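You operate a simulated robot arm through the tools that you are given. There is no shell and no other tool. Be economical: measure what you need, move in short steps, check, and stop when the job is done.

Carry out the task below with a simulated robot arm. There is one attempt and no reset: what you move stays moved.

TASK
Stack the red plug from the top of the orange bench on top of the yellow plug.
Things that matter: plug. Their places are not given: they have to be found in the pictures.

It is judged by the outcome, as a careful person would: the job done as asked, and still so three seconds after it is handed in. It fails if anything else is knocked over, pushed out of place, dropped, spilled or broken.

THE ROBOT
A 6-joint arm with a two-finger parallel gripper, fixed in place. Base frame: the origin is at the foot of the arm, x ahead of it, y to its left, z up; the work surface is at about z = 86. Lengths are in cm, angles in degrees, forces in N, time in s.
With the tool pointing down near the work surface it reaches from about 24 to 64 cm from the base axis. Its first joint turns from -66.0 to 66.0 degrees. Payload 2.7 kg.
Tool frame: the origin (TCP) lies between the finger pads and is the grasp point; the fingertips stand 2.3 cm ahead of it; z points along the fingers, y is the line along which they close. The gripper opens to 9.4 cm. The fingers are 3.8 cm wide and 1 cm thick; the gripper's body (5.4 by 9.6 cm) begins 3.9 cm behind the TCP.
Orientation is that of the tool frame in the base frame, as a unit quaternion [x, y, z, w]. With the fingers straight down and closing along the base's y, the tool's x points along the base's -x, its y along +y and its z along -z.

THE INTERFACE
- The arm moves only by the tool servo_tool. Its argument "targets" is a list of rows, each a list of 5 numbers: the finger opening in cm, from 0 to 9.4, then the shift along the tool's x, y, z in cm, then the turn about the tool's z in degrees. In form: [[grip, tx, ty, tz, twist], ...]. A call has 1 to 20 rows; each row is the pose to reach, as a shift and turn from the pose commanded when the call began, along the tool's axes at that moment. A row lasts 0.2 s, in which the tool goes at most 5 cm and 8.6 degrees; a call with a longer step from one row to the next is refused whole, and so is a gripper value outside its range. A pose out of reach is approached as far as the arm can. The call stops where the force on the tool passes 40 N (or 10 N more than at its start, if that is more) or the arm is blocked; 0.2 s more then pass. The fingers move at their own pace (about 4.5 cm/s each) and stop on an object; they squeeze with about 41 N. The grip force told is the motor's: it shows also when the fingers shut on nothing. Time passes only in rows, and 0.2 s behind the last, so rows that repeat a pose let the fingers close. It gives the time, the measured TCP pose, the force on the tool (base axes), the opening and the grip force at its end, in the units of the frame above (readings bear some noise).
- Cameras (640 x 400 px; columns grow to the right, rows downward): "scene" is fixed at [6.43, -41.91, 141.25]; the picture's right is [0.87, -0.49, 0.00], its down [-0.24, -0.42, -0.87] and it looks along [0.42, 0.76, -0.48] (base axes); focal length 324 px, centre (320, 200). "wrist" rides on the gripper at [-3.9, 0, -4.4] in the tool frame; the picture's right is [0.00, -1.00, 0.00], its down [0.97, 0.00, -0.24] and it looks along [0.24, 0.00, 0.97] (tool axes); focal length 218 px, centre (320, 200).
- get_image(camera): a new picture of that camera. No time passes.
- point_at(camera, pixels): for up to 12 pixels [column, row] of the newest picture of that camera ("zoom" is the newest enlarged one), the place [x, y, z] in the base frame of the surface seen there, good to about 0.2 cm. No time passes.
- zoom(camera, box): a new picture of the part [left, top, right, bottom] of that camera's present view, enlarged. No time passes.
- job_done(): hands the job in; it is judged then, once.

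Work in short steps. Measure before you move; look again where a grasp or a placing could have gone wrong, and mend it. You have 60 turns and 20 pictures in all, the two below and enlarged ones among them. Open the gripper and draw the arm clear of the work before you hand the job in, unless the task says otherwise; then end with one line.

The tools are called after "Emit:" as a command line: name --pt "numbers of a row" for each row, then --argument value for the rest, lists and objects as JSON in quotes. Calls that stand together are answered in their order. servo_tool: Moves the arm, as the interface text tells. Its arguments: {"type":"object","properties":{"targets":{"type":"array"}},"required":["targets"]} The other tools are called the same way: get_image (camera) takes a picture; point_at (camera, pixels) gives the place of the surface under pixels of a picture; zoom (camera, box) takes an enlarged picture of a part of a camera's view; job_done () hands the job in.

At the start:

```text
t: 0.0
ee_pos: [31.13, 11.98, 111.11]
ee_rot: [-0.002, 1.0, 0.002, 0.0]
ft_force: [-0.1, -0.7, 0.1]
grip_width: 9.39
gripper_force: 0.1
```

scene: 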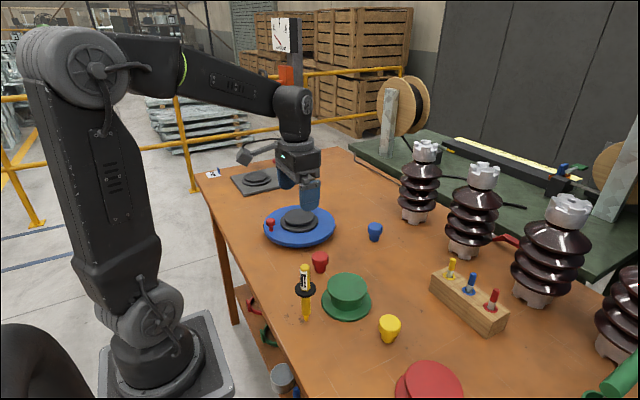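
wrist: 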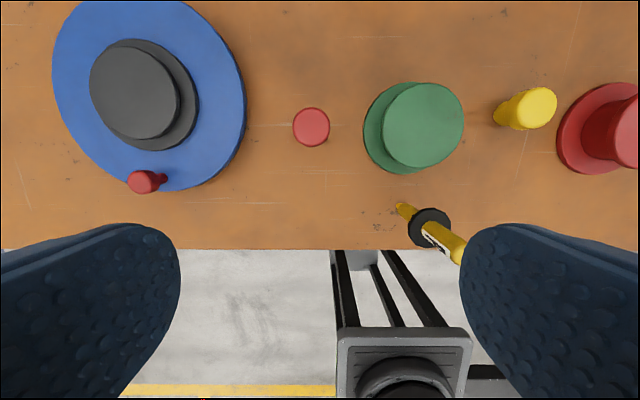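

The red plug on the bench is near scene (320,262) and the yellow one near (389,328). I'll zoom in and measure both.

Emit:
zoom --camera "scene" --box '[250, 200, 430, 350]'

Emit:
point_at --camera "scene" --pixels '[[320, 255], [320, 262], [319, 271], [389, 319], [389, 330], [388, 341], [350, 284], [306, 290], [305, 318], [304, 266]]'

Emit:
point_at --camera "wrist" --pixels '[[311, 126], [293, 126], [329, 126], [311, 109], [311, 143], [540, 104], [524, 104], [557, 104], [540, 90], [540, 122], [430, 225], [420, 125]]'

```text
2.67 times, centred on (340, 275) of scene
```

zoom: 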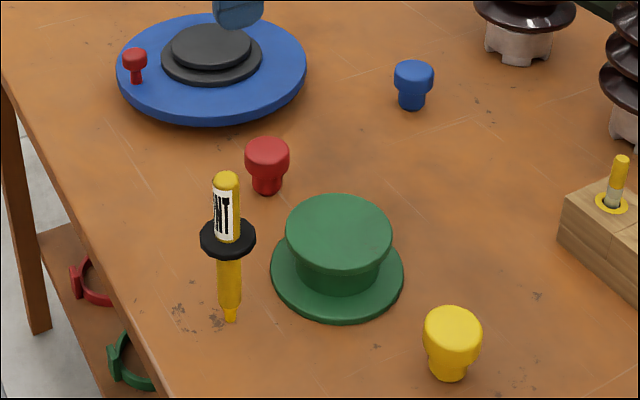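

```text
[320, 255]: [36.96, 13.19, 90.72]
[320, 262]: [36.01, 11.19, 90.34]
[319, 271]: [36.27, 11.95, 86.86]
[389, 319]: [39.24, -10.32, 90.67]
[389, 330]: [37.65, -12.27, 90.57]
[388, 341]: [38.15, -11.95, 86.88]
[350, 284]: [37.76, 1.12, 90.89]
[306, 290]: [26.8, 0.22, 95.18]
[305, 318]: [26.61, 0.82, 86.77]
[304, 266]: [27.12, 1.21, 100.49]
```

```text
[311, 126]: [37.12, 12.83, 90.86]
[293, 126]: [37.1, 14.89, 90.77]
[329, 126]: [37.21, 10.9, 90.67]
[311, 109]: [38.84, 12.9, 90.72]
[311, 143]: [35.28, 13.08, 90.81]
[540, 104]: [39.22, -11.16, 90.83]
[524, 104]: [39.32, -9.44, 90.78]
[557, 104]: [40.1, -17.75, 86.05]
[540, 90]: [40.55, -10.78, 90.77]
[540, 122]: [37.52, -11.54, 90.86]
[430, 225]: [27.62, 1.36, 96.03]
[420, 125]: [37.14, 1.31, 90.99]
```

Red plug: centre about (37.1, 12.9), top z 90.8, head 4 cm wide. Yellow plug: centre about (39.1, -11.2), top 90.8. I'll move above the red plug with the gripper partly closed, then check.

Emit:
servo_tool --pt "8 -3 0.45 0 0" --pt "7 -5.95 0.9 0 0" --pt "7 -5.95 0.9 4 0" --pt "7 -5.95 0.9 8 0" --pt "7 -5.95 0.9 12 0" --pt "7 -5.95 0.9 12 0"

Emit:
get_image --camera "wrist"

```text
t: 1.4
ee_pos: [37.28, 12.92, 99.0]
ee_rot: [-0.002, 1.0, 0.001, 0.0]
ft_force: [0.9, 0.6, -0.9]
grip_width: 7.01
gripper_force: 0.1
```

```text
16 pictures are left
```

wrist: 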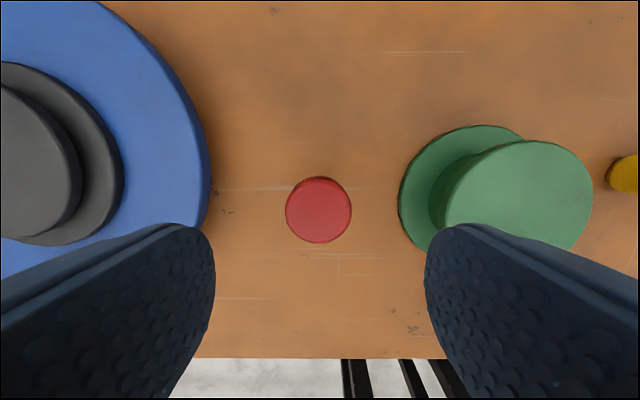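

Emit:
point_at --camera "wrist" --pixels '[[319, 211], [288, 211], [349, 211], [319, 182], [319, 240], [209, 180], [401, 200], [520, 190]]'

```text
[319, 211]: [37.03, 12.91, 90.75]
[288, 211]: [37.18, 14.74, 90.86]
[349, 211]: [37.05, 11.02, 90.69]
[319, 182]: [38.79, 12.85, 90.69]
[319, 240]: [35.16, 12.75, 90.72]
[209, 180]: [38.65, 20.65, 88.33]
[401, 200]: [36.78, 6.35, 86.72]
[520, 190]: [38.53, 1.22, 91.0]
```

The gripper is centred on the plug at (37.05, 12.88), and the fingers clear the blue and green parts. I'll descend to TCP z of about 89.6 and close.

Emit:
servo_tool --pt "7 0.1 0 3 0" --pt "7 0.1 0 6 0" --pt "7 0.1 0 8 0" --pt "7 0.1 0 9.4 0" --pt "7 0.1 0 9.4 0" --pt "5 0.1 0 9.4 0" --pt "3.5 0.1 0 9.4 0" --pt "3 0.1 0 9.4 0" --pt "3 0.1 0 9.4 0" --pt "3 0.1 0 9.4 0"

```text
t: 3.6
ee_pos: [36.93, 13.11, 89.86]
ee_rot: [-0.001, 1.0, 0.001, -0.001]
ft_force: [0.6, -0.2, 0.3]
grip_width: 4.06
gripper_force: 41.0
```

The grip holds at 4.06 cm with 41 N. I'll lift, carry it over at height toward the yellow plug, and look.

Emit:
servo_tool --pt "3 0 0 -2 0" --pt "3 0 0 -5 0" --pt "3 0 0 -9 0" --pt "3 0 0 -13 0" --pt "3 0 0 -17 0" --pt "3 0 0 -18 0" --pt "3 -0.3 -3 -18 0" --pt "3 -0.7 -7 -18 0" --pt "3 -1 -11 -18 0" --pt "3 -1.4 -15 -18 0" --pt "3 -1.7 -19 -18 0" --pt "3 -2 -22 -18 0" --pt "3 -2 -24 -18 0" --pt "3 -2 -24 -18 0"

Emit:
get_image --camera "wrist"

Emit:
get_image --camera "scene"

```text
t: 6.6
ee_pos: [38.93, -11.07, 107.58]
ee_rot: [-0.001, 1.0, 0.001, 0.001]
ft_force: [0.0, -1.3, -0.6]
grip_width: 4.03
gripper_force: 41.2
```

```text
15 pictures are left
```

wrist: 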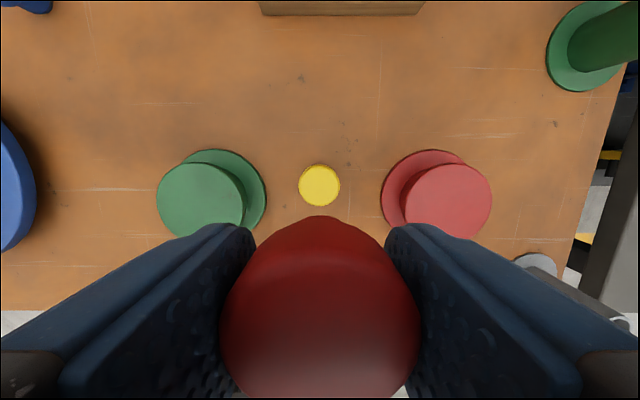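

```text
14 pictures are left
```

scene: 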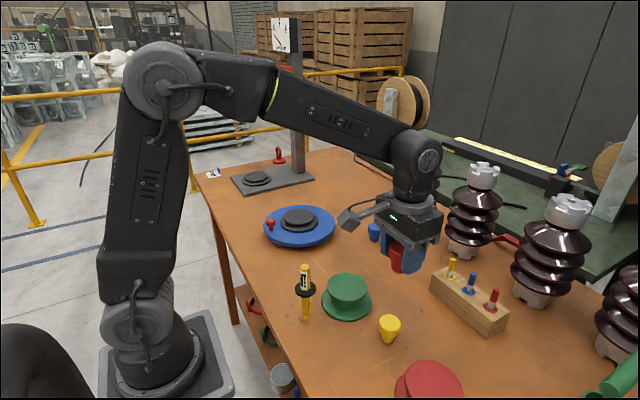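

The plug is held well. I'll measure the yellow plug's top rim, the red hat's height, and the held plug's underside.

Emit:
point_at --camera "wrist" --pixels '[[319, 186], [302, 186], [336, 186], [319, 169], [319, 202], [448, 200], [395, 200], [320, 300]]'

Emit:
zoom --camera "scene" --box '[340, 210, 460, 285]'

Emit:
zoom --camera "wrist" --box '[280, 160, 360, 210]'

```text
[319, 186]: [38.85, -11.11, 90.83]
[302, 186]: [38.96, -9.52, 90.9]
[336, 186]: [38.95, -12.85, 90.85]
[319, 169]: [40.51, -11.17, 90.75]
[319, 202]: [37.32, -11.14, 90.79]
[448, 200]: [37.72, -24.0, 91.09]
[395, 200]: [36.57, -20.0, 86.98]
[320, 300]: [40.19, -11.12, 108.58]
```

```text
5.33 times, centred on (400, 248) of scene
```

zoom: 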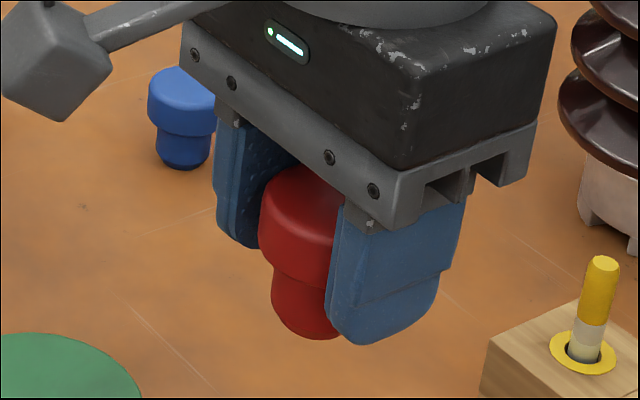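

```text
8.00 times, centred on (320, 185) of wrist
```

zoom: 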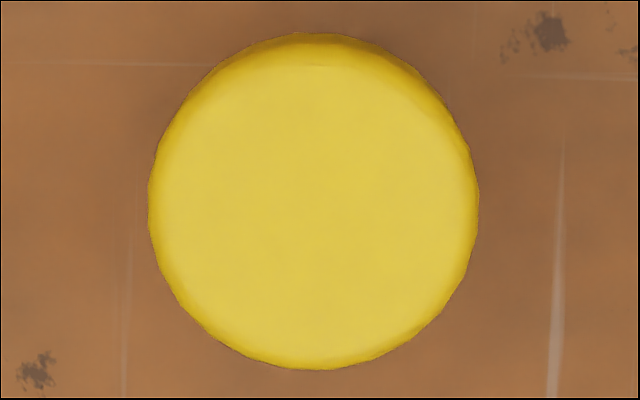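

Yellow centre is (38.92, -11.15), top 90.85. I'll check the held plug's extents relative to the TCP.

Emit:
point_at --camera "wrist" --pixels '[[320, 220], [320, 235], [320, 250], [320, 270], [320, 390], [250, 300], [390, 300], [224, 330], [416, 330], [225, 350], [416, 350], [320, 350]]'

Emit:
point_at --camera "scene" --pixels '[[398, 271], [397, 265], [394, 250], [391, 256], [402, 272], [396, 244]]'

```text
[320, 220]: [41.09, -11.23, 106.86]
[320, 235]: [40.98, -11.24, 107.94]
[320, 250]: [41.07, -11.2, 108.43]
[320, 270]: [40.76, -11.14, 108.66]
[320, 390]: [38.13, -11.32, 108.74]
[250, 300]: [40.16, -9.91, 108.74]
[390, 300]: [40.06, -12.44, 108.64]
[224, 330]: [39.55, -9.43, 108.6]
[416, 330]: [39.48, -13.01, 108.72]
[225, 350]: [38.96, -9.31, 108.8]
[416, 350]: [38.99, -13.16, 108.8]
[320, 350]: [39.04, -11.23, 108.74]
```

```text
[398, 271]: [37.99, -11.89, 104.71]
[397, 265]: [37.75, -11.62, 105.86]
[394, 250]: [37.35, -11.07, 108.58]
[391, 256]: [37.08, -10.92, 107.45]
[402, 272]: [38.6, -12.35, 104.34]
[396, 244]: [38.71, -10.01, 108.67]
```

The held plug is centred at (39.02, -11.22) with its top at 108.75, so contact should come after about 13.15 cm of descent. I'll correct by (-0.1, +0.07) and descend to just above.

Emit:
servo_tool --pt "3 0.1 0.07 3 0" --pt "3 0.1 0.07 6 0" --pt "3 0.1 0.07 9 0" --pt "3 0.1 0.07 11 0" --pt "3 0.1 0.07 12 0" --pt "3 0.1 0.07 12.5 0" --pt "3 0.1 0.07 12.7 0" --pt "3 0.1 0.07 12.7 0"

Emit:
zoom --camera "scene" --box '[340, 270, 440, 345]'

```text
t: 8.4
ee_pos: [39.02, -10.99, 94.92]
ee_rot: [-0.001, 1.0, 0.0, 0.0]
ft_force: [0.0, -0.1, 0.1]
grip_width: 4.04
gripper_force: 40.7
```

```text
5.33 times, centred on (390, 308) of scene
```

zoom: 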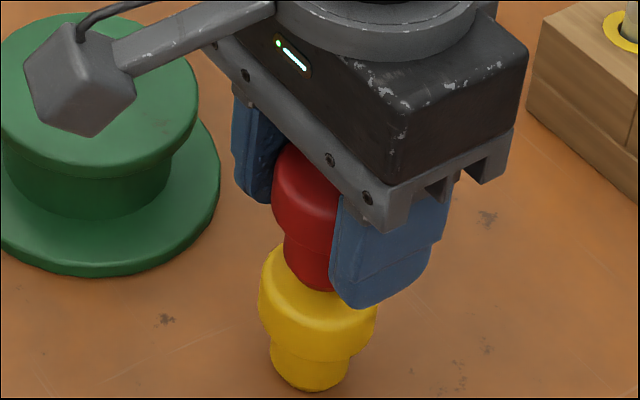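

Aligned, with a small gap. I'll lower in small steps and watch the force.

Emit:
servo_tool --pt "3 0 0 0.1 0" --pt "3 0 0 0.2 0" --pt "3 0 0 0.3 0" --pt "3 0 0 0.35 0" --pt "3 0 0 0.35 0"

```text
t: 9.6
ee_pos: [38.99, -11.1, 94.6]
ee_rot: [-0.002, 1.0, 0.0, 0.0]
ft_force: [-0.2, -0.5, 0.1]
grip_width: 4.04
gripper_force: 40.9
```

Emit:
servo_tool --pt "3 0 0 0.05 0" --pt "3 0 0 0.05 0"

Emit:
zoom --camera "scene" --box '[370, 290, 410, 320]'

```text
t: 10.2
ee_pos: [39.11, -11.0, 94.43]
ee_rot: [-0.002, 1.0, 0.0, 0.0]
ft_force: [-0.5, 0.2, 3.3]
grip_width: 4.02
gripper_force: 41.0
```

```text
13.33 times, centred on (390, 305) of scene
```

zoom: 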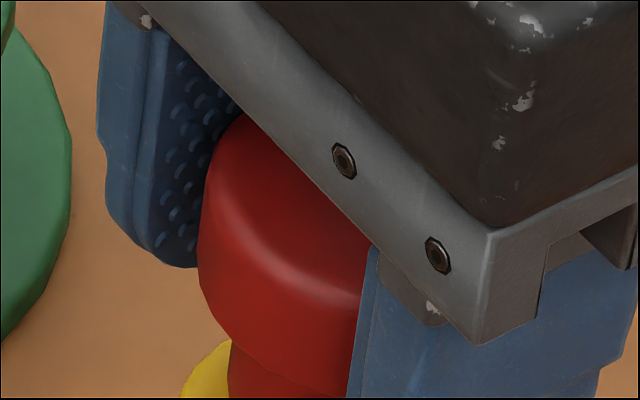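

Contact shows 3.3 N. I'll open slowly to 6 cm, then rise straight up.

Emit:
servo_tool --pt "4.1 0 0 0 0" --pt "4.4 0 0 0 0" --pt "4.8 0 0 0 0" --pt "5.4 0 0 0 0" --pt "6.2 0 0 0 0" --pt "6.2 0 0 0 0" --pt "6.2 0 0 -1 0" --pt "6.2 0 0 -3 0" --pt "6.2 0 0 -6 0" --pt "6.2 0 0 -10 0" --pt "6.2 0 0 -14 0" --pt "6.2 0 0 -16 0" --pt "6.2 0 0 -16 0"

Emit:
get_image --camera "scene"

Emit:
zoom --camera "scene" --box '[340, 270, 440, 345]'

```text
t: 13.0
ee_pos: [38.77, -10.89, 110.5]
ee_rot: [-0.001, 1.0, 0.001, 0.0]
ft_force: [0.2, -0.2, -0.9]
grip_width: 6.21
gripper_force: 0.1
```

```text
9 pictures are left
```

scene: 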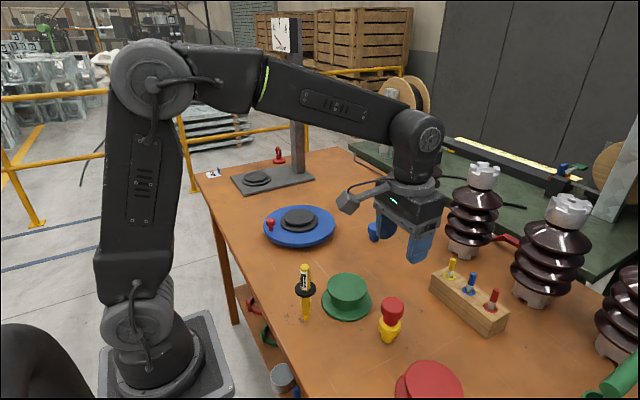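

```text
5.33 times, centred on (390, 308) of scene
```

zoom: 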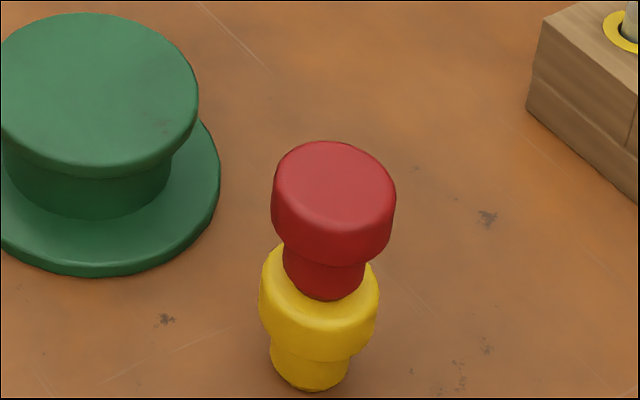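

The red plug stands upright and centred on the yellow one, the gripper is open and clear, and nothing else has moved. I'll hand it in.

Emit:
job_done

```text
The job is handed in.
```

The red plug from the orange bench is stacked upright on the yellow plug, and the job is handed in with the gripper open and clear.
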